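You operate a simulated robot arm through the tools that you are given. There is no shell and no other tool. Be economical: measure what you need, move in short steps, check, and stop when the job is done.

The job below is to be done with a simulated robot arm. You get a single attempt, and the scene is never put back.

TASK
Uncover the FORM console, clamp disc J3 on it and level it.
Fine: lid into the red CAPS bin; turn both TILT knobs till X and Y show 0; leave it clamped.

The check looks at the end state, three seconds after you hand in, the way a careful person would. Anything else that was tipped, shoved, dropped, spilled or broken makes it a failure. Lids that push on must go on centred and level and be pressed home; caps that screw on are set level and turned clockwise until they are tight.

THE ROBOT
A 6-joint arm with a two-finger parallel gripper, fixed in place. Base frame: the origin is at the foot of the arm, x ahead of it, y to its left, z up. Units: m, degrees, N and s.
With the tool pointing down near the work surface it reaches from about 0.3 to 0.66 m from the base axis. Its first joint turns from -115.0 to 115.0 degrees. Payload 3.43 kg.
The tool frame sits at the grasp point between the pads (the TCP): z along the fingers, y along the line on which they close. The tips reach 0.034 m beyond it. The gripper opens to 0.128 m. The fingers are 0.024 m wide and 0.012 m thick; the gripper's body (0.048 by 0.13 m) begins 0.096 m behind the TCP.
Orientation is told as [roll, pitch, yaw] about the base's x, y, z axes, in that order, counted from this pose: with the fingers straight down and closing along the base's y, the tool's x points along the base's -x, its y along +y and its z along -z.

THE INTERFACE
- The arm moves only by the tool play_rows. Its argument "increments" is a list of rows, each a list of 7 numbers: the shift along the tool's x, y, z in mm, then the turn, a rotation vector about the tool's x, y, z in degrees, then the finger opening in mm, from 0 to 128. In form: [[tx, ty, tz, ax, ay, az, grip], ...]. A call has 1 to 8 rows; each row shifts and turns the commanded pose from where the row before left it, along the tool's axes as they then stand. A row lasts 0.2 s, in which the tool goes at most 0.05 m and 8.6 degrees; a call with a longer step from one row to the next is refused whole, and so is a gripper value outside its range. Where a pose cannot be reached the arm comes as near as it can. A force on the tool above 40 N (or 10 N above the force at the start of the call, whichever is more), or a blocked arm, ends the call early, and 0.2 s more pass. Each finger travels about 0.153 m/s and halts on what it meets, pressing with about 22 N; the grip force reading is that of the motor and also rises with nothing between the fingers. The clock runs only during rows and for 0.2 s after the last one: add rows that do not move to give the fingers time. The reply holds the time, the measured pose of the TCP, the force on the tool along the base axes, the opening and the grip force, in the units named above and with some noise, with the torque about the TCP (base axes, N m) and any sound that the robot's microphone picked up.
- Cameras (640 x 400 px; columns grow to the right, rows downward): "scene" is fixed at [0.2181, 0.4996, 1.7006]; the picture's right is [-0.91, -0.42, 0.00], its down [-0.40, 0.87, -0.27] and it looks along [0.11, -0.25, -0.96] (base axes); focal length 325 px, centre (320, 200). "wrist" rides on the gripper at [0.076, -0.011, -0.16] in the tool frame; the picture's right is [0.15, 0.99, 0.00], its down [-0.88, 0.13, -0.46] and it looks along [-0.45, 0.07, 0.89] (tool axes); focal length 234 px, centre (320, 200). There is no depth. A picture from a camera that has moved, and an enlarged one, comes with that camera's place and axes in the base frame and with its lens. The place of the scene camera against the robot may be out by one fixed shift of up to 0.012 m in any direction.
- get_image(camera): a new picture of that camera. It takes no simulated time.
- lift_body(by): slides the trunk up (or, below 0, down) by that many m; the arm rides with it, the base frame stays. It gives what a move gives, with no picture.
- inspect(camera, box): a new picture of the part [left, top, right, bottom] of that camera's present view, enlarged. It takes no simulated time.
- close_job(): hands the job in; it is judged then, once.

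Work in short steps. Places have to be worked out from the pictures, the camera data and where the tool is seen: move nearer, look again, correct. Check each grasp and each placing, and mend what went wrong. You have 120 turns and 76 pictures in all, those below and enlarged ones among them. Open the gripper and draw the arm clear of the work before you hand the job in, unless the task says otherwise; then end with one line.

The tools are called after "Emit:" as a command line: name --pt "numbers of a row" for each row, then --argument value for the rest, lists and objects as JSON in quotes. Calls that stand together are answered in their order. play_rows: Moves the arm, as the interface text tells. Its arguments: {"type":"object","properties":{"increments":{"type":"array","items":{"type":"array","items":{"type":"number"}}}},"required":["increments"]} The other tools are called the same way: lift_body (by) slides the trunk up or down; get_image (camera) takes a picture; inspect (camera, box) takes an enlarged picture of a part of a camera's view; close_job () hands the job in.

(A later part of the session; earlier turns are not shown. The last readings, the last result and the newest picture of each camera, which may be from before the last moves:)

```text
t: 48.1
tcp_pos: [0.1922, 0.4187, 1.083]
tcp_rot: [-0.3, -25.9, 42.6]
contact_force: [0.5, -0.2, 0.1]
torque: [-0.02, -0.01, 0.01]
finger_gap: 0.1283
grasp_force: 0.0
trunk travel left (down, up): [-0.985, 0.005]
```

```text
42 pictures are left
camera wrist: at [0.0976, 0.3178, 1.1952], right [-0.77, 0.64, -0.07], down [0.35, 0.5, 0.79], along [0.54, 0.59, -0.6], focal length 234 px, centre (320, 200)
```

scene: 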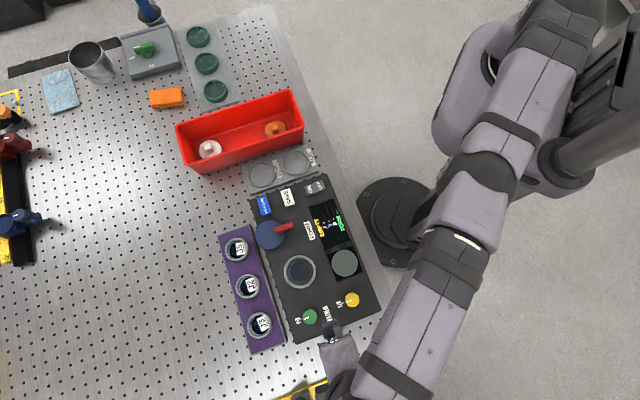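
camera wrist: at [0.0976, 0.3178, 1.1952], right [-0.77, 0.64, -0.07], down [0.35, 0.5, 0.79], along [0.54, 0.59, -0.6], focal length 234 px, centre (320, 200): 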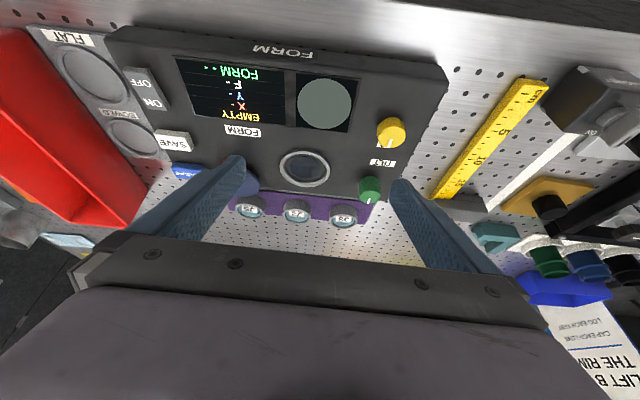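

There is an instruction sheet reading "... LIFT BY THE RIM". I move 100 mm nearer horizontally and look at cups and clamp closely.

Emit:
inspect --camera "wrist" --box '[520, 260, 640, 335]'

Emit:
play_rows --pt "-30 0 14.6 0 0 0 128" --pt "-30 0 14.6 0 0 0 128" --pt "-30 0 14.6 0 0 0 128" --pt "0 0 0 0 0 0 128"

Emit:
get_image --camera "wrist"

```text
5.33 times, centred on (580, 298) of wrist
camera zoom: at [0.0976, 0.3178, 1.1952], right [-0.77, 0.64, -0.07], down [0.35, 0.5, 0.79], along [0.54, 0.59, -0.6], focal length 1249 px, centre (-1067, -320)
```

zoom: 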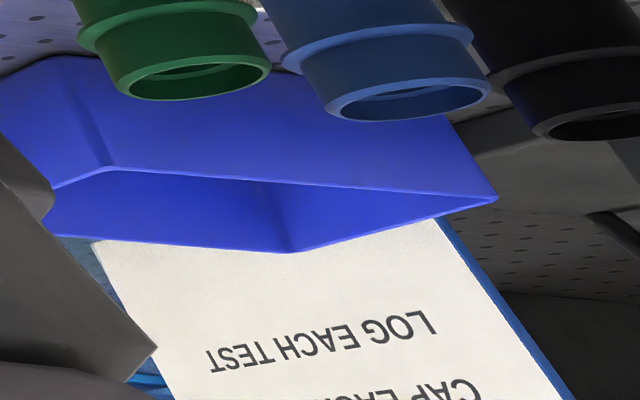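

```text
t: 49.1
tcp_pos: [0.2667, 0.4865, 1.0831]
tcp_rot: [-0.3, -25.9, 42.6]
contact_force: [-1.0, -0.3, 0.6]
torque: [0.03, -0.01, 0.01]
finger_gap: 0.128
grasp_force: 0.1
trunk travel left (down, up): [-0.985, 0.005]
```

```text
40 pictures are left
camera wrist: at [0.1714, 0.3868, 1.1952], right [-0.77, 0.64, -0.07], down [0.35, 0.5, 0.79], along [0.54, 0.58, -0.6], focal length 234 px, centre (320, 200)
```

wrist: 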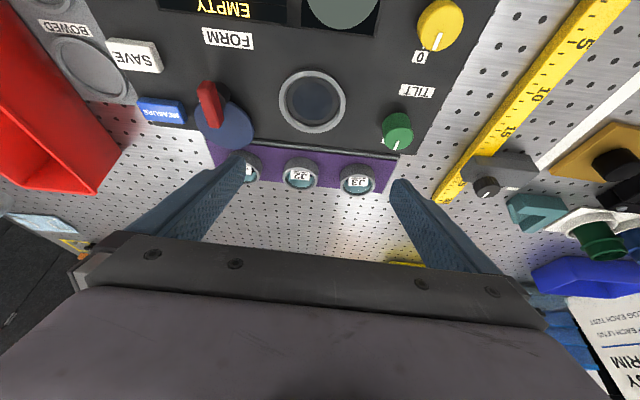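

Emit:
inspect --camera "wrist" --box '[264, 140, 392, 220]'

Emit:
inspect --camera "wrist" --box '[180, 60, 364, 175]'

```text
5.00 times, centred on (328, 180) of wrist
camera zoom: at [0.1714, 0.3868, 1.1952], right [-0.77, 0.64, -0.07], down [0.35, 0.5, 0.79], along [0.54, 0.58, -0.6], focal length 1171 px, centre (280, 300)
```

zoom: 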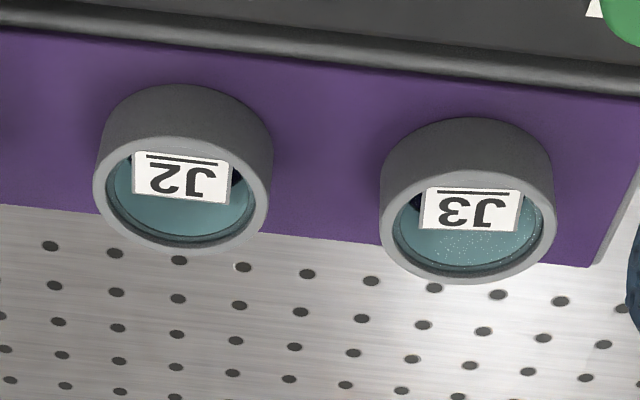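

```text
3.48 times, centred on (272, 118) of wrist
camera zoom: at [0.1714, 0.3868, 1.1952], right [-0.77, 0.64, -0.07], down [0.35, 0.5, 0.79], along [0.54, 0.58, -0.6], focal length 814 px, centre (487, 487)
```

zoom: 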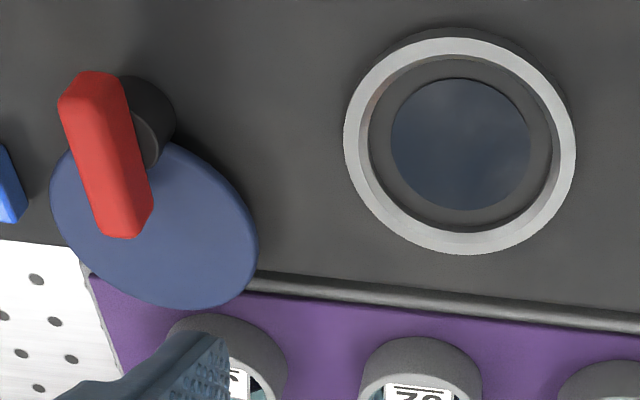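

The J-discs appear to be lenses in grey cells; "lift by the rim" means gripping the grey rim. J3's centre is about (0.306, 0.611) with rim z ≈ 0.97; the clamp's blue plate must swing about 95° anticlockwise around its post. I turn the tool radial, keep the 26° tilt for reach, and move above J3.

Emit:
play_rows --pt "0 0 0 -2.9 0 -6 100" --pt "0 0 0 -2.9 0 -6 90" --pt "0 0 0 -2.9 0 -6 80" --pt "-32 7.5 24 0 0 0 76" --pt "-32 7.5 24 0 0 0 76" --pt "-32 7.5 24 0 0 0 76" --pt "0 0 0 0 0 0 76"

Emit:
get_image --camera "wrist"

```text
t: 50.7
tcp_pos: [0.2992, 0.6008, 1.0609]
tcp_rot: [-0.2, -25.8, 62.7]
contact_force: [0.5, -0.5, 1.0]
torque: [0.03, 0.05, -0.01]
finger_gap: 0.076
grasp_force: 0.1
trunk travel left (down, up): [-0.985, 0.005]
```

```text
37 pictures are left
camera wrist: at [0.2452, 0.476, 1.1728], right [-0.94, 0.34, -0.07], down [0.16, 0.59, 0.79], along [0.31, 0.73, -0.6], focal length 234 px, centre (320, 200)
```

wrist: 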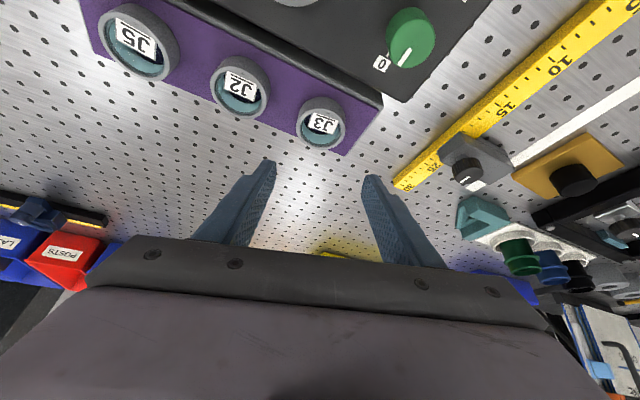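

Emit:
play_rows --pt "7.9 0 16.2 0 0 0 76" --pt "7.9 0 16.2 0 0 0 76" --pt "0 0 0 0 0 0 76"

Emit:
inspect --camera "wrist" --box '[224, 80, 416, 200]'

```text
t: 51.5
tcp_pos: [0.2988, 0.603, 1.0251]
tcp_rot: [-0.1, -25.9, 62.6]
contact_force: [-0.9, 0.0, 0.0]
torque: [0.03, -0.02, -0.01]
finger_gap: 0.0762
grasp_force: 0.0
trunk travel left (down, up): [-0.985, 0.005]
```

```text
3.33 times, centred on (320, 140) of wrist
camera zoom: at [0.2456, 0.4754, 1.1373], right [-0.94, 0.34, -0.07], down [0.16, 0.59, 0.79], along [0.31, 0.73, -0.6], focal length 781 px, centre (320, 400)
```

zoom: 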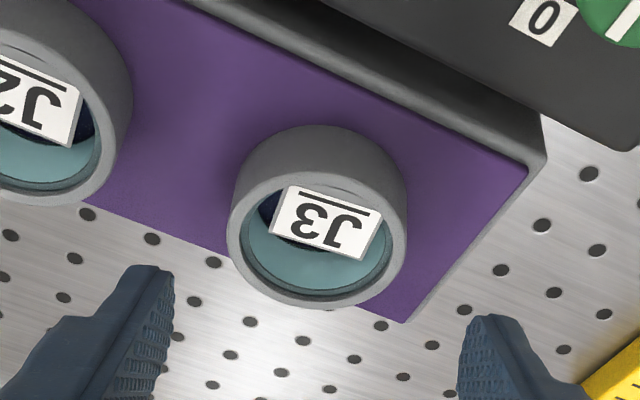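

J3 is nearly between the fingers; a correction of about −4 mm lateral and −4 mm radial is due. I apply it and descend 22 mm, then look.

Emit:
play_rows --pt "3.6 -4 -1.7 0 0 0 76" --pt "5 0 10 0 0 0 76" --pt "5 0 10 0 0 0 76" --pt "0 0 0 0 0 0 76"

Emit:
inspect --camera "wrist" --box '[224, 100, 416, 220]'

```text
t: 52.5
tcp_pos: [0.3007, 0.5963, 1.0026]
tcp_rot: [-0.1, -25.8, 62.5]
contact_force: [1.1, -0.1, -0.4]
torque: [0.02, 0.0, 0.01]
finger_gap: 0.076
grasp_force: 0.0
trunk travel left (down, up): [-0.985, 0.005]
```

```text
3.33 times, centred on (320, 160) of wrist
camera zoom: at [0.2475, 0.4688, 1.1139], right [-0.94, 0.34, -0.07], down [0.16, 0.59, 0.79], along [0.31, 0.73, -0.6], focal length 781 px, centre (320, 333)
```

zoom: 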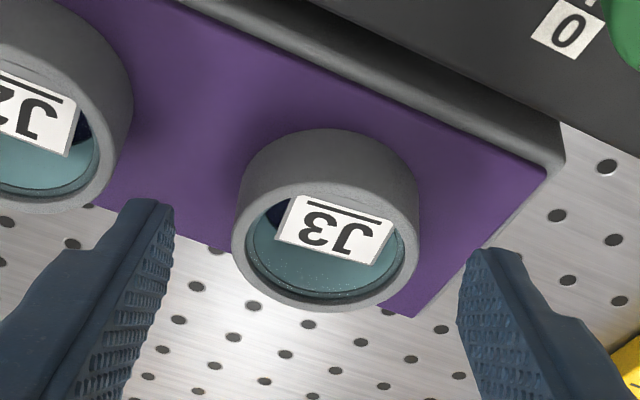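

The rim is about 20–27 mm ahead along the tool axis. I advance in that direction in part and check again.

Emit:
play_rows --pt "3 1 7 0 0 0 76" --pt "3 1 7 0 0 0 76" --pt "0 0 0 0 0 0 76"

Emit:
inspect --camera "wrist" --box '[224, 100, 416, 220]'

```text
t: 53.3
tcp_pos: [0.2984, 0.5974, 0.9862]
tcp_rot: [-0.3, -25.7, 62.7]
contact_force: [0.3, -0.8, 0.3]
torque: [0.03, 0.03, 0.0]
finger_gap: 0.0761
grasp_force: 0.0
trunk travel left (down, up): [-0.985, 0.005]
```

```text
3.33 times, centred on (320, 160) of wrist
camera zoom: at [0.2457, 0.4705, 1.0987], right [-0.94, 0.34, -0.07], down [0.16, 0.59, 0.79], along [0.31, 0.73, -0.61], focal length 781 px, centre (320, 333)
```

zoom: 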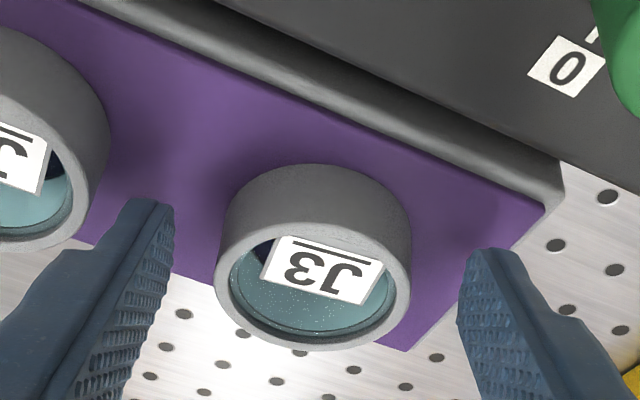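

The rim centre is now about 4 mm short of the tips along the tool. I advance 7 mm more for a shallow grip, then close.

Emit:
play_rows --pt "-1 0 4 0 0 0 76" --pt "-1 0 3 0 0 0 76" --pt "0 0 0 0 0 0 60" --pt "0 0 0 0 0 0 40" --pt "0 0 0 0 0 0 30" --pt "0 0 0 0 0 0 30"

Emit:
inspect --camera "wrist" --box '[224, 100, 416, 220]'

```text
t: 54.7
tcp_pos: [0.3013, 0.6014, 0.9809]
tcp_rot: [-0.2, -25.8, 62.7]
contact_force: [1.2, -0.6, 0.4]
torque: [-0.02, -0.01, -0.03]
finger_gap: 0.0503
grasp_force: 21.8
trunk travel left (down, up): [-0.985, 0.005]
```

```text
3.33 times, centred on (320, 160) of wrist
camera zoom: at [0.248, 0.4743, 1.0937], right [-0.94, 0.34, -0.07], down [0.16, 0.59, 0.79], along [0.31, 0.73, -0.61], focal length 781 px, centre (320, 333)
```

zoom: 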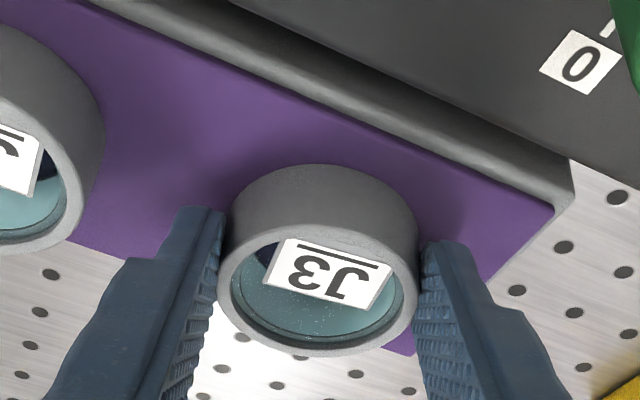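

Gripped at 50 mm across. I lift a little vertically and check that it comes.

Emit:
play_rows --pt "-2.2 0 -4.5 0 0 0 30" --pt "-4.4 0 -9 0 0 0 30" --pt "-8.7 0 -18 0 0 0 30" --pt "-8.7 0 -18 0 0 0 30" --pt "0 0 0 0 0 0 30"

Emit:
get_image --camera "wrist"

```text
t: 55.9
tcp_pos: [0.3012, 0.5993, 1.0343]
tcp_rot: [-0.3, -25.7, 62.5]
contact_force: [-0.1, 0.1, -1.2]
torque: [-0.05, 0.0, 0.02]
finger_gap: 0.0505
grasp_force: 22.0
trunk travel left (down, up): [-0.985, 0.005]
```

```text
32 pictures are left
camera wrist: at [0.2487, 0.4741, 1.1471], right [-0.94, 0.34, -0.07], down [0.16, 0.59, 0.79], along [0.31, 0.73, -0.61], focal length 234 px, centre (320, 200)
```

wrist: 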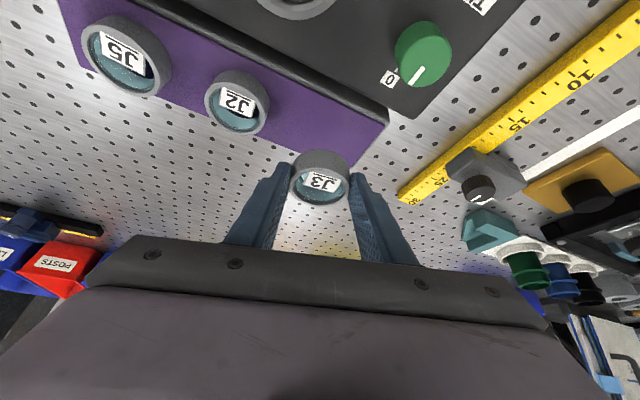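

J3 lifts cleanly. I raise it a bit more and carry it (keeping the tilt, which keeps the disc level) to above the port.

Emit:
play_rows --pt "-8.7 0 -18 0 0 0 30" --pt "28.7 -9.3 -14 0 0 0 30" --pt "28.7 -9.3 -14 0 0 0 30" --pt "28.7 -9.3 -14 0 0 0 30" --pt "28.7 -9.3 -14 0 0 0 30" --pt "0 0 0 0 0 0 30"

Emit:
get_image --camera "wrist"

```text
t: 57.3
tcp_pos: [0.2757, 0.4706, 1.0553]
tcp_rot: [-0.3, -25.8, 62.7]
contact_force: [0.2, 0.4, -1.4]
torque: [-0.08, -0.01, -0.01]
finger_gap: 0.0503
grasp_force: 22.1
trunk travel left (down, up): [-0.985, 0.005]
```

```text
31 pictures are left
camera wrist: at [0.2218, 0.3435, 1.1684], right [-0.94, 0.34, -0.07], down [0.16, 0.59, 0.79], along [0.31, 0.73, -0.61], focal length 234 px, centre (320, 200)
```

wrist: 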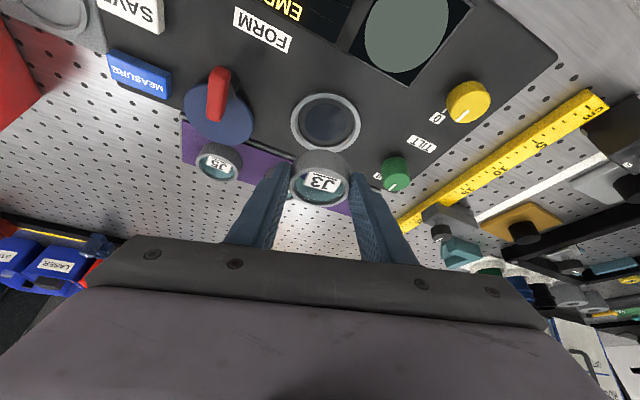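

The port centre projects consistently at (0.2816, 0.4812), ring top z ≈ 0.943. I lower 50 mm and look.

Emit:
play_rows --pt "8.7 0 18 0 0 0 30" --pt "8.7 0 18 0 0 0 30" --pt "4.4 0 9 0 0 0 30" --pt "0 0 0 0 0 0 30"

Emit:
inspect --camera "wrist" --box '[224, 100, 416, 220]'

```text
t: 58.3
tcp_pos: [0.2759, 0.4708, 1.0077]
tcp_rot: [-0.2, -25.8, 62.6]
contact_force: [-0.6, -0.2, -1.2]
torque: [-0.04, -0.03, 0.0]
finger_gap: 0.0502
grasp_force: 22.3
trunk travel left (down, up): [-0.985, 0.005]
```

```text
3.33 times, centred on (320, 160) of wrist
camera zoom: at [0.2223, 0.3438, 1.1196], right [-0.94, 0.34, -0.07], down [0.16, 0.59, 0.79], along [0.31, 0.73, -0.61], focal length 781 px, centre (320, 333)
```

zoom: 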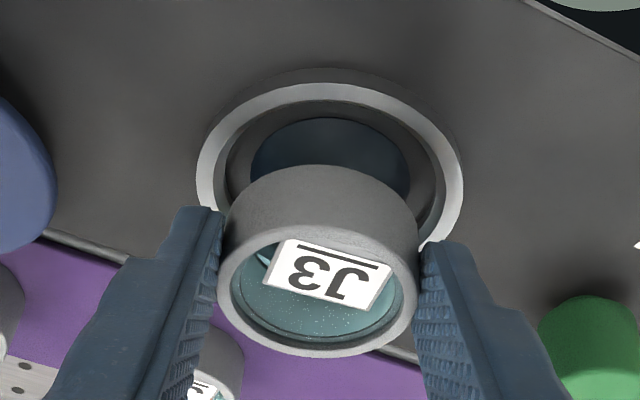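

The port's hole is ~60 mm and the disc 50 mm, well centred laterally. I lower in small steps until contact.

Emit:
play_rows --pt "2.2 0 4.5 0 0 0 30" --pt "2.2 0 4.5 0 0 0 30" --pt "1.1 0 2.2 0 0 0 30" --pt "1.1 0 2.2 0 0 0 30" --pt "0.9 0 1.8 0 0 0 30" --pt "0.9 0 1.8 0 0 0 30"

```text
t: 59.7
tcp_pos: [0.2758, 0.4693, 0.9955]
tcp_rot: [-0.2, -26.6, 62.5]
contact_force: [-5.5, -15.3, 22.0]
torque: [-0.22, 0.59, 0.25]
finger_gap: 0.0501
grasp_force: 21.9
trunk travel left (down, up): [-0.985, 0.005]
stopped in row 6: the force on the tool passed its limit at 42 N (the readings are from after the stop); the commanded pose is now the measured one
```

Emit:
inspect --camera "wrist" --box '[224, 100, 416, 220]'

Emit:
inspect --camera "scene" --box '[240, 190, 368, 270]'

```text
3.33 times, centred on (320, 160) of wrist
camera zoom: at [0.2213, 0.3426, 1.1064], right [-0.94, 0.34, -0.07], down [0.15, 0.58, 0.8], along [0.31, 0.74, -0.59], focal length 781 px, centre (320, 333)
```

zoom: 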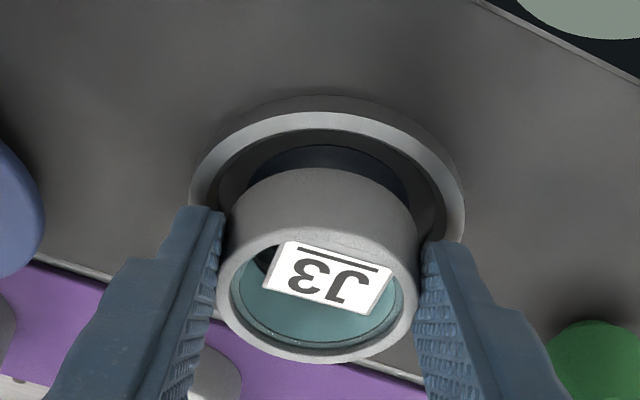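

```text
5.00 times, centred on (304, 230) of scene
camera zoom: at [0.2181, 0.4996, 1.7006], right [-0.91, -0.42, 0.0], down [-0.4, 0.87, -0.27], along [0.11, -0.25, -0.96], focal length 1626 px, centre (400, 50)
```

zoom: 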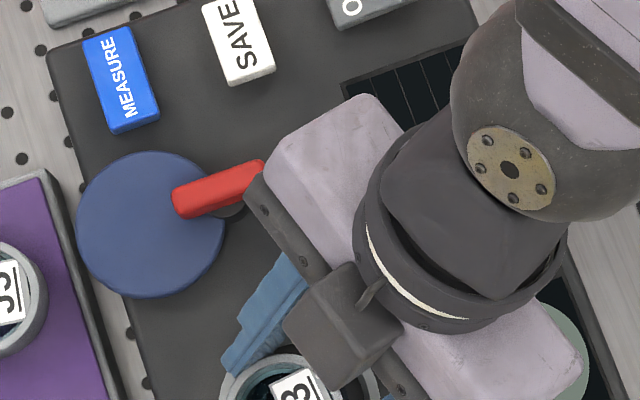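

The disc met the outer edge of the port: it sits about 7 mm too far out and 2.5 mm to −y(tool). I lift 6 mm, correct, restore the tilt, and inspect.

Emit:
play_rows --pt "-3.5 0 -7.2 0 0.8 0 30" --pt "6.3 2.5 -3 0 0 0 30" --pt "0 0 0 0 0 0 30"

Emit:
inspect --camera "wrist" --box '[224, 100, 416, 220]'

```text
t: 60.5
tcp_pos: [0.2737, 0.4699, 0.9955]
tcp_rot: [-0.2, -25.7, 62.4]
contact_force: [4.1, 3.2, 9.9]
torque: [0.32, 0.13, -0.23]
finger_gap: 0.0503
grasp_force: 22.4
out of reach, approached as far as the arm can: row 1
trunk travel left (down, up): [-0.985, 0.005]
```

```text
3.33 times, centred on (320, 160) of wrist
camera zoom: at [0.2202, 0.343, 1.1086], right [-0.94, 0.34, -0.07], down [0.16, 0.59, 0.79], along [0.31, 0.73, -0.61], focal length 781 px, centre (320, 333)
```

zoom: 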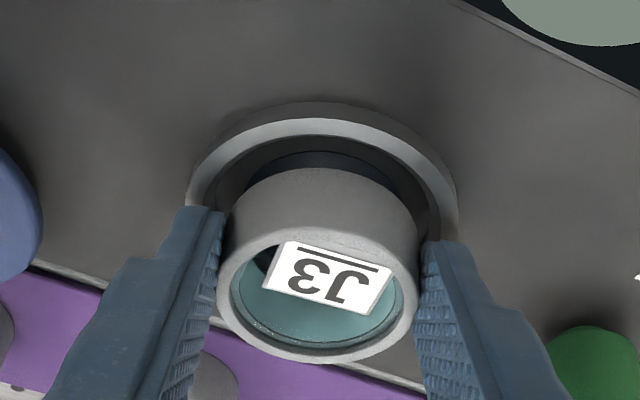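

Emit:
play_rows --pt "-2.2 0 -4.5 0 0 0 30" --pt "-2.2 0 -4.5 0 0 0 30" --pt "0 0 0 0 0 0 30"

```text
t: 61.3
tcp_pos: [0.2722, 0.4676, 1.005]
tcp_rot: [-0.2, -25.4, 62.4]
contact_force: [0.0, 0.0, -0.6]
torque: [-0.01, 0.01, -0.01]
finger_gap: 0.0505
grasp_force: 21.9
trunk travel left (down, up): [-0.985, 0.005]
```

Emit:
play_rows --pt "3.6 0 -1.8 0 0 0 30" --pt "0 0 0 0 0 0 30"

Emit:
inspect --camera "wrist" --box '[224, 100, 416, 220]'

```text
t: 61.9
tcp_pos: [0.2712, 0.4653, 1.0055]
tcp_rot: [-0.2, -25.6, 62.5]
contact_force: [0.1, -0.2, -0.8]
torque: [-0.02, 0.01, 0.01]
finger_gap: 0.0503
grasp_force: 21.9
trunk travel left (down, up): [-0.985, 0.005]
```

```text
3.33 times, centred on (320, 160) of wrist
camera zoom: at [0.2178, 0.3393, 1.1184], right [-0.94, 0.34, -0.07], down [0.16, 0.59, 0.79], along [0.31, 0.73, -0.61], focal length 781 px, centre (320, 333)
```

zoom: 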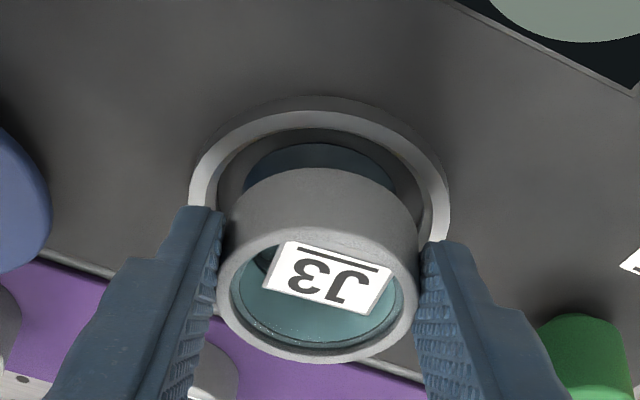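

Lateral is centred; radial gap estimates 1.5–2 mm still too far out. I nudge inward 1.5 mm and descend gently.

Emit:
play_rows --pt "1.4 0 -0.7 0 0 0 30" --pt "2.2 0 4.5 0 0 0 30" --pt "1.3 0 2.7 0 0 0 30" --pt "1.3 0 2.7 0 0 0 30" --pt "0 0 0 0 0 0 30"

Emit:
inspect --camera "wrist" --box '[224, 100, 416, 220]'

```text
t: 63.1
tcp_pos: [0.2702, 0.4628, 0.9958]
tcp_rot: [-0.2, -25.8, 62.5]
contact_force: [-0.7, -2.9, 16.0]
torque: [0.19, 0.43, 0.27]
finger_gap: 0.0502
grasp_force: 22.4
trunk travel left (down, up): [-0.985, 0.005]
```

```text
3.33 times, centred on (320, 160) of wrist
camera zoom: at [0.2166, 0.3372, 1.109], right [-0.94, 0.34, -0.07], down [0.16, 0.59, 0.79], along [0.31, 0.73, -0.61], focal length 781 px, centre (320, 333)
```

zoom: 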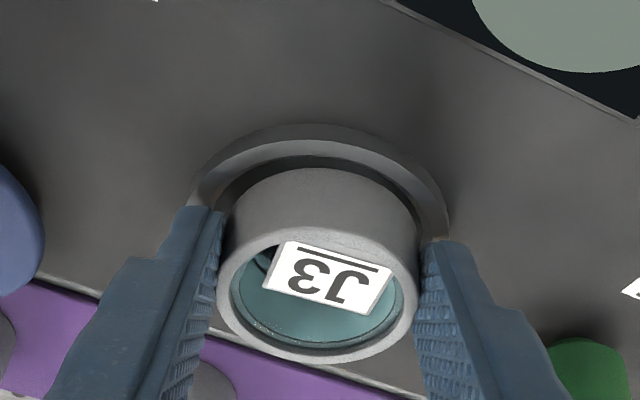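

The torque suggests the right fingertip's lower corner is touching the ring rather than the disc seating. I check from the scene camera how the disc sits relative to the ring.

Emit:
inspect --camera "scene" --box '[268, 245, 332, 285]'

```text
10.00 times, centred on (300, 265) of scene
camera zoom: at [0.2181, 0.4996, 1.7006], right [-0.91, -0.42, 0.0], down [-0.4, 0.87, -0.27], along [0.11, -0.25, -0.96], focal length 3251 px, centre (520, -450)
```

zoom: 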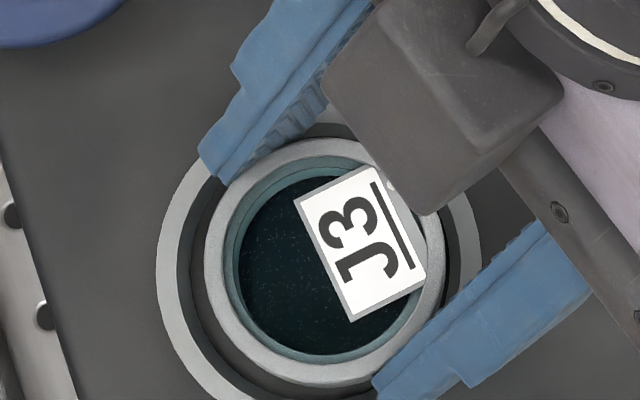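

The scene view shows the disc well centred in the ring (within ~2 mm of slack 5 mm). I relieve the contact slightly and release so it settles inside the ring, then check.

Emit:
play_rows --pt "-0.3 0 -0.7 0 0 0 30" --pt "0 0 0 0 0 0 52" --pt "0 0 0 0 0 0 56" --pt "0 0 0 0 0 0 62" --pt "0 0 0 0 0 0 66"

Emit:
inspect --camera "scene" --box '[268, 245, 332, 285]'

```text
t: 64.3
tcp_pos: [0.2747, 0.4615, 0.998]
tcp_rot: [-0.3, -25.8, 62.3]
contact_force: [14.1, -6.4, 24.4]
torque: [0.21, 0.14, -0.13]
finger_gap: 0.0575
grasp_force: 0.0
trunk travel left (down, up): [-0.985, 0.005]
```

```text
10.00 times, centred on (300, 265) of scene
camera zoom: at [0.2181, 0.4996, 1.7006], right [-0.91, -0.42, 0.0], down [-0.4, 0.87, -0.27], along [0.11, -0.25, -0.96], focal length 3251 px, centre (520, -450)
```

zoom: 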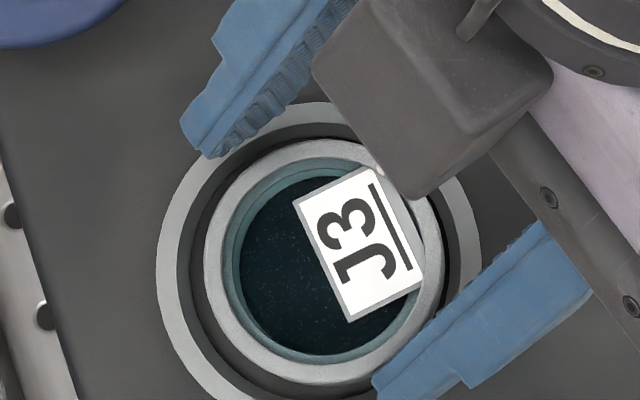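

The disc stayed put, but a fingertip is wedged against the ring's inner wall. I set the opening back to 57 and lift straight up.

Emit:
play_rows --pt "-1.3 0 -2.7 0 0 0 57" --pt "-2.2 0 -4.5 0 0 0 57" --pt "-4.4 0 -9 0 0 0 57" --pt "-8.7 0 -18 0 0 0 60" --pt "-8.7 0 -18 0 0 0 60" --pt "0 0 0 0 0 0 60"

Emit:
get_image --camera "wrist"

Emit:
inspect --camera "scene" --box '[268, 245, 332, 285]'

```text
t: 65.7
tcp_pos: [0.2704, 0.4638, 1.0497]
tcp_rot: [-0.2, -25.5, 62.4]
contact_force: [0.2, 0.1, 0.6]
torque: [-0.03, -0.01, -0.01]
finger_gap: 0.0602
grasp_force: 0.0
out of reach, approached as far as the arm can: row 3
trunk travel left (down, up): [-0.985, 0.005]
```

```text
22 pictures are left
camera wrist: at [0.217, 0.338, 1.1621], right [-0.94, 0.34, -0.07], down [0.16, 0.59, 0.79], along [0.31, 0.73, -0.61], focal length 234 px, centre (320, 200)
```

wrist: 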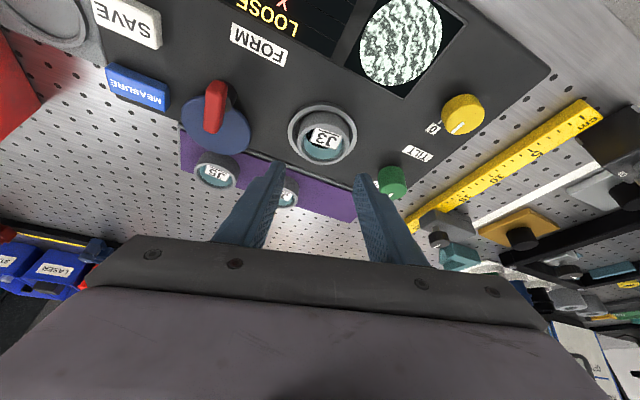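

```text
10.00 times, centred on (300, 265) of scene
camera zoom: at [0.2181, 0.4996, 1.7006], right [-0.91, -0.42, 0.0], down [-0.4, 0.87, -0.27], along [0.11, -0.25, -0.96], focal length 3251 px, centre (520, -450)
```

zoom: 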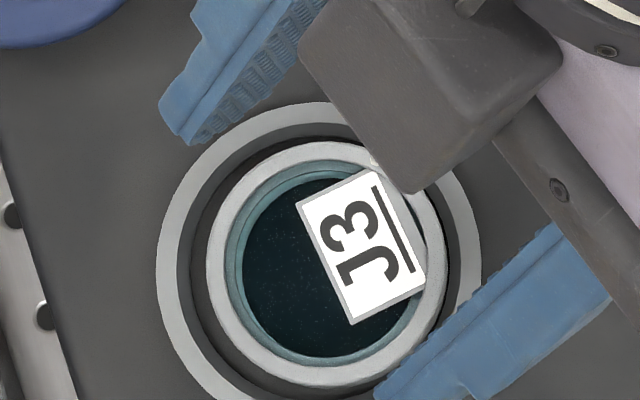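

The console now shows "LOOSE" with a fringe pattern, so J3 is seated. Next is the clamp: the red bar is a T-handle centred near (0.346, 0.408), lying along yaw ≈ 42°. I untilt, turn to match and move above it.

Emit:
play_rows --pt "0 0 -10 0 8.5 0 60" --pt "0 0 -10 0 8.5 0 50" --pt "0 0 0 0 8.5 0 44" --pt "0 0 0 0 0 6.7 44" --pt "0 0 0 0 0 6.7 44" --pt "0 0 0 0 0 6.7 44" --pt "-9 -46 0 0 0 0 44" --pt "-9 -46 0 0 0 0 44"

Emit:
get_image --camera "wrist"

```text
t: 67.5
tcp_pos: [0.3437, 0.4033, 1.0677]
tcp_rot: [-0.1, -0.1, 42.3]
contact_force: [0.3, 0.4, 0.0]
torque: [0.02, 0.0, -0.01]
finger_gap: 0.044
grasp_force: 0.1
trunk travel left (down, up): [-0.985, 0.005]
```

```text
20 pictures are left
camera wrist: at [0.294, 0.3442, 1.2288], right [-0.77, 0.63, 0.0], down [0.56, 0.69, 0.46], along [0.29, 0.35, -0.89], focal length 234 px, centre (320, 200)
```

wrist: 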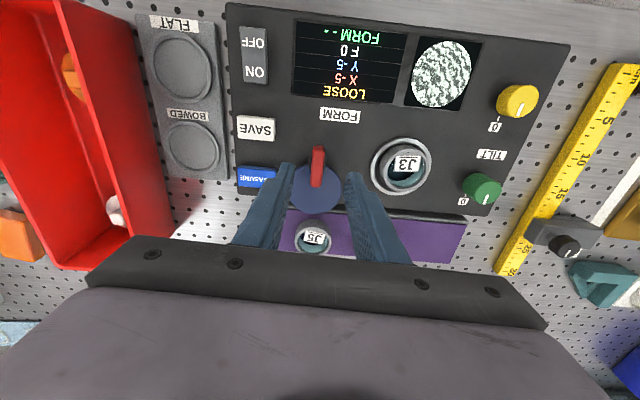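

The display shows LOOSE, X −5, Y −5. The handle is just 7 mm off in −x(tool). I shift and go down most of the way, then check.

Emit:
play_rows --pt "-6 0 20 0 0 0 44" --pt "0 0 20 0 0 0 44" --pt "0 0 0 0 0 0 44"

Emit:
inspect --camera "wrist" --box '[240, 110, 400, 210]'

```text
t: 68.3
tcp_pos: [0.3456, 0.4062, 1.0284]
tcp_rot: [-0.1, -0.1, 42.3]
contact_force: [0.3, -0.1, 0.0]
torque: [0.0, 0.01, 0.0]
finger_gap: 0.0439
grasp_force: 0.0
trunk travel left (down, up): [-0.985, 0.005]
```

```text
4.00 times, centred on (320, 160) of wrist
camera zoom: at [0.2976, 0.3475, 1.1887], right [-0.77, 0.63, 0.0], down [0.56, 0.69, 0.46], along [0.29, 0.35, -0.89], focal length 937 px, centre (320, 360)
```

zoom: 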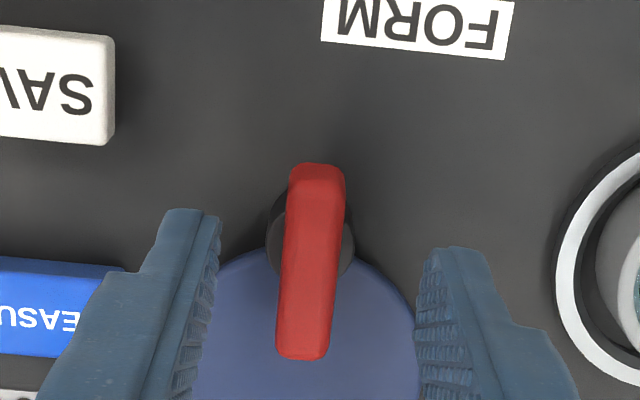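

The handle sits between the fingers and its pivot lies under its centre. I go down 11 mm and close.

Emit:
play_rows --pt "0 -1.5 6 0 0 0 40" --pt "0 0 5 0 0 0 36" --pt "0 0 0 0 0 0 20" --pt "0 0 0 0 0 0 8" --pt "0 0 0 0 0 0 5" --pt "0 0 0 0 0 0 5"

Emit:
inspect --camera "wrist" --box '[240, 110, 400, 210]'

```text
t: 69.7
tcp_pos: [0.3478, 0.4056, 1.0168]
tcp_rot: [-0.2, -0.1, 42.4]
contact_force: [-0.8, 0.7, -1.0]
torque: [0.43, -0.03, 1.18]
finger_gap: 0.0132
grasp_force: 45.5
trunk travel left (down, up): [-0.985, 0.005]
```

```text
4.00 times, centred on (320, 160) of wrist
camera zoom: at [0.2994, 0.3463, 1.1778], right [-0.78, 0.63, 0.0], down [0.56, 0.69, 0.46], along [0.29, 0.35, -0.89], focal length 937 px, centre (320, 360)
```

zoom: 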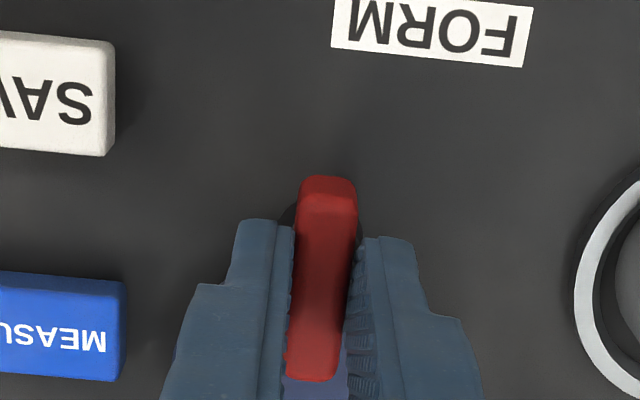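

Firm grip on the handle. I turn it anticlockwise (from above) 32° and watch the torque.

Emit:
play_rows --pt "0 0 0 0 0 -8 5" --pt "0 0 0 0 0 -8 5" --pt "0 0 0 0 0 -8 5" --pt "0 0 0 0 0 -8 5"

```text
t: 70.7
tcp_pos: [0.3481, 0.4042, 1.0164]
tcp_rot: [-0.2, 0.0, 74.4]
contact_force: [4.2, -0.9, 2.4]
torque: [0.46, -0.16, 0.0]
finger_gap: 0.0128
grasp_force: 44.5
trunk travel left (down, up): [-0.985, 0.005]
```

It turns freely. I continue.

Emit:
play_rows --pt "0 0 0 0 0 -8 5" --pt "0 0 0 0 0 -8 5" --pt "0 0 0 0 0 -8 5" --pt "0 0 0 0 0 -8 5" --pt "0 0 0 0 0 -8 5"

Emit:
get_image --camera "scene"

```text
t: 71.9
tcp_pos: [0.3507, 0.4045, 1.0172]
tcp_rot: [-0.3, 0.1, 114.5]
contact_force: [15.6, -2.9, 7.1]
torque: [0.7, -0.07, -0.04]
finger_gap: 0.0126
grasp_force: 44.7
trunk travel left (down, up): [-0.985, 0.005]
```

```text
17 pictures are left
```

scene: 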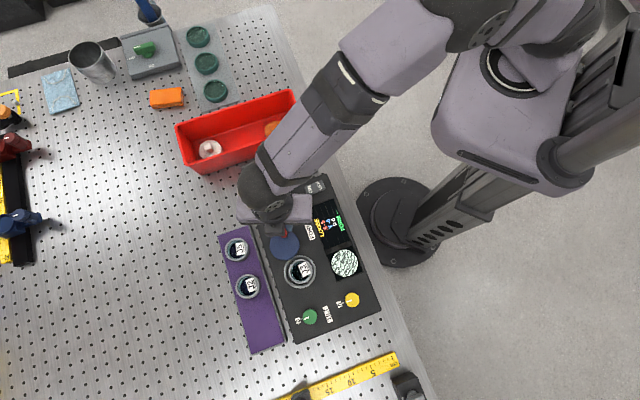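

The plate swings toward the port. A side force of 16 N builds up, so I shift 3 mm in +x to relieve it while turning on.

Emit:
play_rows --pt "1.2 -2.7 0 0 0 0 5" --pt "0 0 0 0 0 -6 5" --pt "0 0 0 0 0 -6 5" --pt "0 0 0 0 0 -5 5"

Emit:
inspect --camera "scene" --box '[252, 190, 380, 270]'

```text
t: 72.9
tcp_pos: [0.3515, 0.405, 1.0173]
tcp_rot: [-0.3, 0.1, 131.3]
contact_force: [7.4, 1.3, 14.5]
torque: [0.9, 0.76, -0.01]
finger_gap: 0.0128
grasp_force: 45.4
trunk travel left (down, up): [-0.985, 0.005]
```

```text
5.00 times, centred on (316, 230) of scene
camera zoom: at [0.2181, 0.4996, 1.7006], right [-0.91, -0.42, 0.0], down [-0.4, 0.87, -0.27], along [0.11, -0.25, -0.96], focal length 1626 px, centre (340, 50)
```

zoom: 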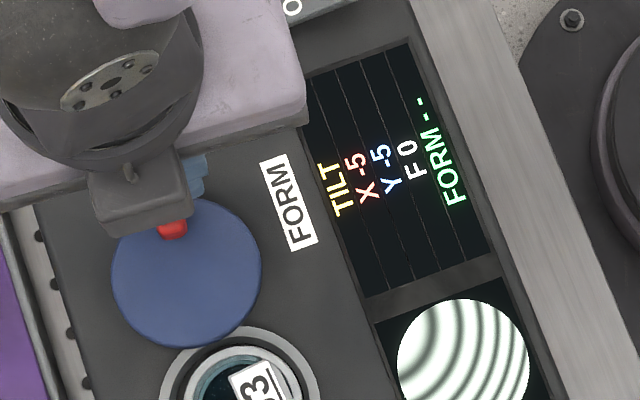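

The screen now reads "TILT" with steady fringes – the clamp has engaged. I try a few degrees more for the end stop.

Emit:
play_rows --pt "0 0 0 0 0 -4 5" --pt "0 0 0 0 0 -3 5" --pt "0 0 0 0 0 0 5"

```text
t: 73.7
tcp_pos: [0.3517, 0.4039, 1.0168]
tcp_rot: [-0.2, 0.0, 138.2]
contact_force: [6.0, 4.5, 15.7]
torque: [0.31, 0.41, -1.25]
finger_gap: 0.0136
grasp_force: 44.9
trunk travel left (down, up): [-0.985, 0.005]
```

Torque −1.25 N·m: the end stop is reached. I relax 3°, release and lift away.

Emit:
play_rows --pt "0 0 0 0 0 4 5" --pt "0 0 0 0 0 0 20" --pt "0 0 0 0 0 0 36" --pt "0 0 -15 0 0 0 36" --pt "0 0 -30 0 0 0 36" --pt "0 0 -20 0 0 0 36" --pt "0 0 0 0 0 0 36"

Emit:
get_image --camera "wrist"

```text
t: 75.3
tcp_pos: [0.3521, 0.4068, 1.0813]
tcp_rot: [-0.1, 0.2, 134.4]
contact_force: [-0.4, 0.4, 0.5]
torque: [-0.02, -0.01, 0.0]
finger_gap: 0.0362
grasp_force: 0.1
trunk travel left (down, up): [-0.985, 0.005]
```

```text
15 pictures are left
camera wrist: at [0.4127, 0.3605, 1.2419], right [-0.61, -0.8, 0.0], down [-0.71, 0.54, 0.45], along [-0.36, 0.27, -0.89], focal length 234 px, centre (320, 200)
```

wrist: 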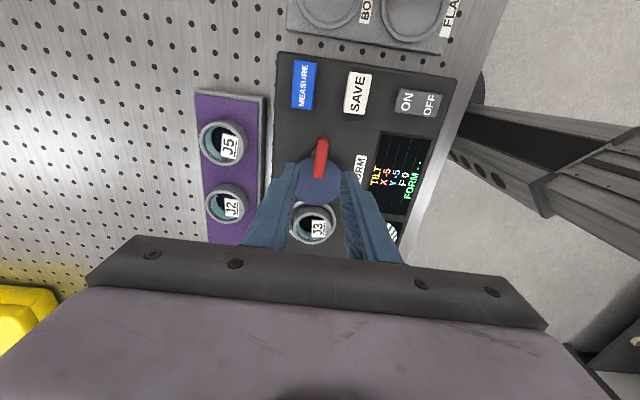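

Clamp closed: "TILT", X −5, Y −5. I turn the tool back and go to the yellow knob, reckoned at about (0.149, 0.486).

Emit:
play_rows --pt "0 0 -10 0 0 8.5 50" --pt "0 0 0 0 0 8.5 60" --pt "0 0 0 0 0 8.5 60" --pt "0 0 0 0 0 8.5 60" --pt "0 0 0 0 0 8.5 60" --pt "0 0 0 0 0 8.5 60" --pt "0 0 0 0 0 8.5 60" --pt "0 0 0 0 0 8.5 60"

Emit:
play_rows --pt "0 0 0 0 0 8.5 60" --pt "0 0 0 0 0 8 60" --pt "0 0 0 0 0 7.5 60" --pt "0 0 0 0 0 0 60"

```text
t: 77.1
tcp_pos: [0.3502, 0.4039, 1.0903]
tcp_rot: [-0.2, -0.1, 66.1]
contact_force: [0.4, 0.0, -0.3]
torque: [0.01, -0.02, -0.01]
finger_gap: 0.0602
grasp_force: 0.0
trunk travel left (down, up): [-0.985, 0.005]
```

```text
t: 78.1
tcp_pos: [0.3516, 0.4031, 1.0911]
tcp_rot: [-0.1, -0.1, 42.2]
contact_force: [0.1, -0.8, 0.5]
torque: [-0.03, 0.02, -0.01]
finger_gap: 0.0599
grasp_force: 0.2
trunk travel left (down, up): [-0.985, 0.005]
```

Emit:
play_rows --pt "18.8 39.4 0 0 0 0 60" --pt "18.8 39.4 0 0 0 0 60" --pt "18.8 39.4 0 0 0 0 60" --pt "18.8 39.4 0 0 0 0 60" --pt "18.8 39.4 0 0 0 0 60" --pt "0 0 30 0 0 0 60" --pt "0 0 0 0 0 0 60"

Emit:
get_image --camera "wrist"

```text
t: 79.7
tcp_pos: [0.1475, 0.4881, 1.0596]
tcp_rot: [0.0, -0.1, 42.3]
contact_force: [0.6, 0.1, -1.2]
torque: [0.0, 0.01, 0.0]
finger_gap: 0.0601
grasp_force: 0.0
trunk travel left (down, up): [-0.985, 0.005]
```

```text
14 pictures are left
camera wrist: at [0.0992, 0.4298, 1.2214], right [-0.77, 0.63, 0.0], down [0.56, 0.69, 0.46], along [0.29, 0.35, -0.89], focal length 234 px, centre (320, 200)
```

wrist: 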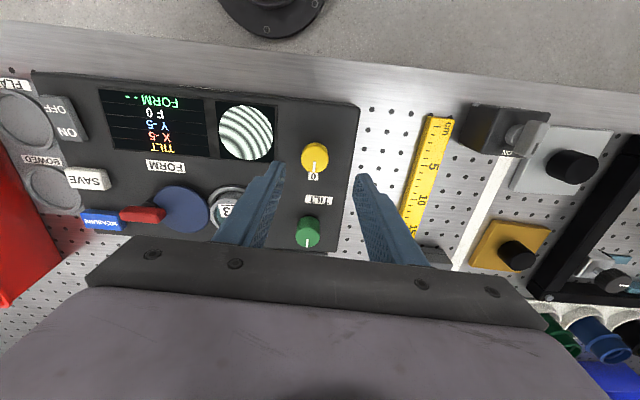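

The yellow knob is nearly under the tool. I correct 5.5 mm in y, descend and check.

Emit:
play_rows --pt "0 -5.5 20 0 0 0 56" --pt "0 0 20 0 0 0 56" --pt "0 0 17 0 0 0 56" --pt "0 0 0 0 0 0 56"

Emit:
inspect --camera "wrist" --box '[240, 110, 400, 210]'

```text
t: 80.7
tcp_pos: [0.1527, 0.4848, 1.0038]
tcp_rot: [-0.1, -0.1, 42.2]
contact_force: [-0.5, 0.2, 0.7]
torque: [0.02, 0.0, -0.02]
finger_gap: 0.0561
grasp_force: 0.0
trunk travel left (down, up): [-0.985, 0.005]
```

```text
4.00 times, centred on (320, 160) of wrist
camera zoom: at [0.1037, 0.4252, 1.1642], right [-0.77, 0.63, 0.0], down [0.56, 0.69, 0.46], along [0.29, 0.35, -0.89], focal length 937 px, centre (320, 360)
```

zoom: 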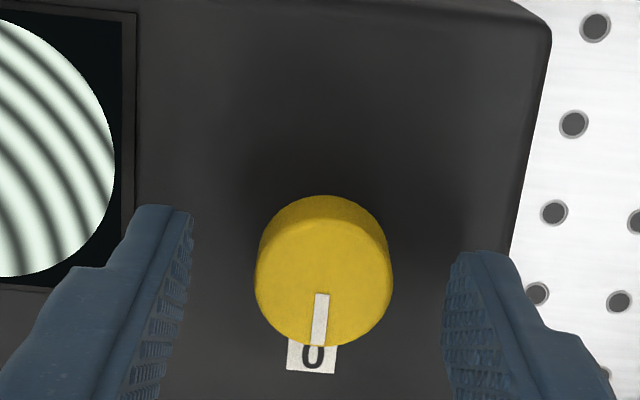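

The knob top is near tip level. I shift (−4.5, +2.5), descend 13 mm and grip.

Emit:
play_rows --pt "-4.5 2.5 5 0 0 0 56" --pt "0 0 5 0 0 0 56" --pt "0 0 3 0 0 0 50" --pt "0 0 0 0 0 0 35" --pt "0 0 0 0 0 0 22" --pt "0 0 0 0 0 0 22"

```text
t: 82.1
tcp_pos: [0.1558, 0.486, 0.9909]
tcp_rot: [-0.3, 0.1, 42.3]
contact_force: [4.8, -4.1, -0.9]
torque: [-0.16, -0.25, 0.03]
finger_gap: 0.0295
grasp_force: 44.5
trunk travel left (down, up): [-0.985, 0.005]
```

Gripped. I turn 16° clockwise (seen from above) and read the display.

Emit:
play_rows --pt "0 0 0 0 0 8 22" --pt "0 0 0 0 0 8 22" --pt "0 0 0 0 0 0 22"

Emit:
inspect --camera "wrist" --box '[0, 0, 320, 200]'

```text
t: 82.9
tcp_pos: [0.1563, 0.4863, 0.9895]
tcp_rot: [-0.1, 0.0, 26.3]
contact_force: [13.0, -8.8, -1.4]
torque: [-0.27, -0.59, 0.05]
finger_gap: 0.0295
grasp_force: 44.9
trunk travel left (down, up): [-0.985, 0.005]
```

```text
2.00 times, centred on (160, 100) of wrist
camera zoom: at [0.093, 0.4439, 1.1516], right [-0.57, 0.82, 0.0], down [0.73, 0.51, 0.46], along [0.38, 0.26, -0.89], focal length 468 px, centre (640, 400)
```

zoom: 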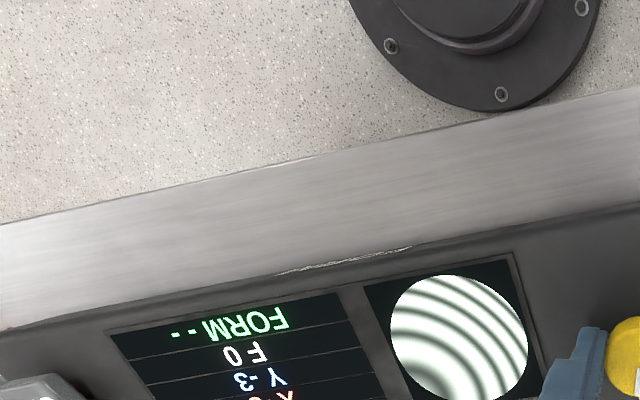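

Y went from −5 to −3, so the direction is right (about 7–8° per unit). I ease the side force and turn another 16°.

Emit:
play_rows --pt "-0.5 -1.8 0 0 0 0 22" --pt "0 0 0 0 0 8 22" --pt "0 0 0 0 0 8 22" --pt "0 0 0 0 0 0 22"

Emit:
inspect --camera "scene" --box '[288, 190, 368, 240]'

```text
t: 83.9
tcp_pos: [0.1565, 0.4839, 0.9919]
tcp_rot: [-0.1, -0.2, 10.1]
contact_force: [11.9, -7.3, -1.0]
torque: [-0.16, -0.35, 0.02]
finger_gap: 0.0293
grasp_force: 44.8
trunk travel left (down, up): [-0.985, 0.005]
```

```text
8.00 times, centred on (328, 215) of scene
camera zoom: at [0.2181, 0.4996, 1.7006], right [-0.91, -0.42, 0.0], down [-0.4, 0.87, -0.27], along [0.11, -0.25, -0.96], focal length 2601 px, centre (256, 80)
```

zoom: 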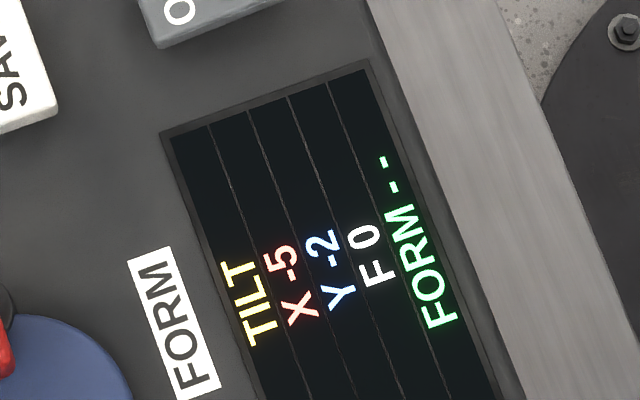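

Readable from the scene view: Y −2 after 32°. At about 0.1 unit per degree I need about 18° more.

Emit:
play_rows --pt "0 0 0 0 0 8 22" --pt "0 0 0 0 0 8 22" --pt "0 0 0 0 0 2 22" --pt "0 0 0 0 0 0 22"

Emit:
inspect --camera "scene" --box '[308, 195, 372, 235]'

```text
t: 84.9
tcp_pos: [0.1557, 0.4826, 0.9912]
tcp_rot: [-0.1, -0.1, -7.8]
contact_force: [11.0, -13.8, 5.4]
torque: [-0.51, -0.29, 0.03]
finger_gap: 0.0295
grasp_force: 45.3
trunk travel left (down, up): [-0.985, 0.005]
```

```text
10.00 times, centred on (340, 215) of scene
camera zoom: at [0.2181, 0.4996, 1.7006], right [-0.91, -0.42, 0.0], down [-0.4, 0.87, -0.27], along [0.11, -0.25, -0.96], focal length 3251 px, centre (120, 50)
```

zoom: 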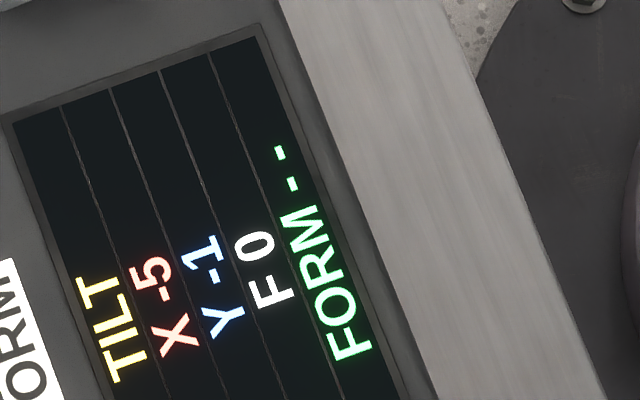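

Y −1 after 50°; fitting gives about 0.077 per degree and zero near 60°. I turn 10° more.

Emit:
play_rows --pt "0 0 0 0 0 5 22" --pt "0 0 0 0 0 5 22" --pt "0 0 0 0 0 0 22"

Emit:
inspect --camera "scene" --box '[308, 195, 372, 235]'

```text
t: 85.7
tcp_pos: [0.1553, 0.4832, 0.9911]
tcp_rot: [-0.1, -0.1, -17.7]
contact_force: [8.1, -16.3, 2.0]
torque: [-0.32, -0.18, 0.04]
finger_gap: 0.0294
grasp_force: 44.6
trunk travel left (down, up): [-0.985, 0.005]
```

```text
10.00 times, centred on (340, 215) of scene
camera zoom: at [0.2181, 0.4996, 1.7006], right [-0.91, -0.42, 0.0], down [-0.4, 0.87, -0.27], along [0.11, -0.25, -0.96], focal length 3251 px, centre (120, 50)
```

zoom: 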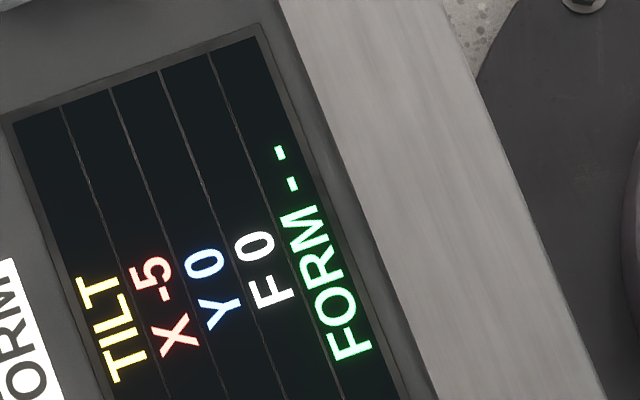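

Y reads 0. I release, lift clear, and turn the tool back.

Emit:
play_rows --pt "0 0 0 0 0 0 36" --pt "0 0 0 0 0 0 54" --pt "0 0 -20 0 0 0 54" --pt "0 0 -25 0 0 0 54" --pt "0 0 0 0 0 -8.5 54" --pt "0 0 0 0 0 -8.5 54" --pt "0 0 0 0 0 -8.5 54" --pt "0 0 0 0 0 -8.5 54"

Emit:
play_rows --pt "0 0 0 0 0 -8.5 54" --pt "0 0 0 0 0 -8.5 54" --pt "0 0 0 0 0 -8.5 54" --pt "0 0 0 0 0 0 54"

```text
t: 87.5
tcp_pos: [0.1562, 0.4861, 1.0352]
tcp_rot: [-0.1, -0.1, 16.5]
contact_force: [0.3, -0.2, 0.2]
torque: [0.01, -0.01, -0.01]
finger_gap: 0.0537
grasp_force: 0.0
trunk travel left (down, up): [-0.985, 0.005]
```

```text
t: 88.5
tcp_pos: [0.1549, 0.4859, 1.0363]
tcp_rot: [-0.1, -0.1, 41.9]
contact_force: [-0.2, 0.1, -0.3]
torque: [-0.02, -0.03, 0.02]
finger_gap: 0.0538
grasp_force: 0.0
trunk travel left (down, up): [-0.985, 0.005]
```

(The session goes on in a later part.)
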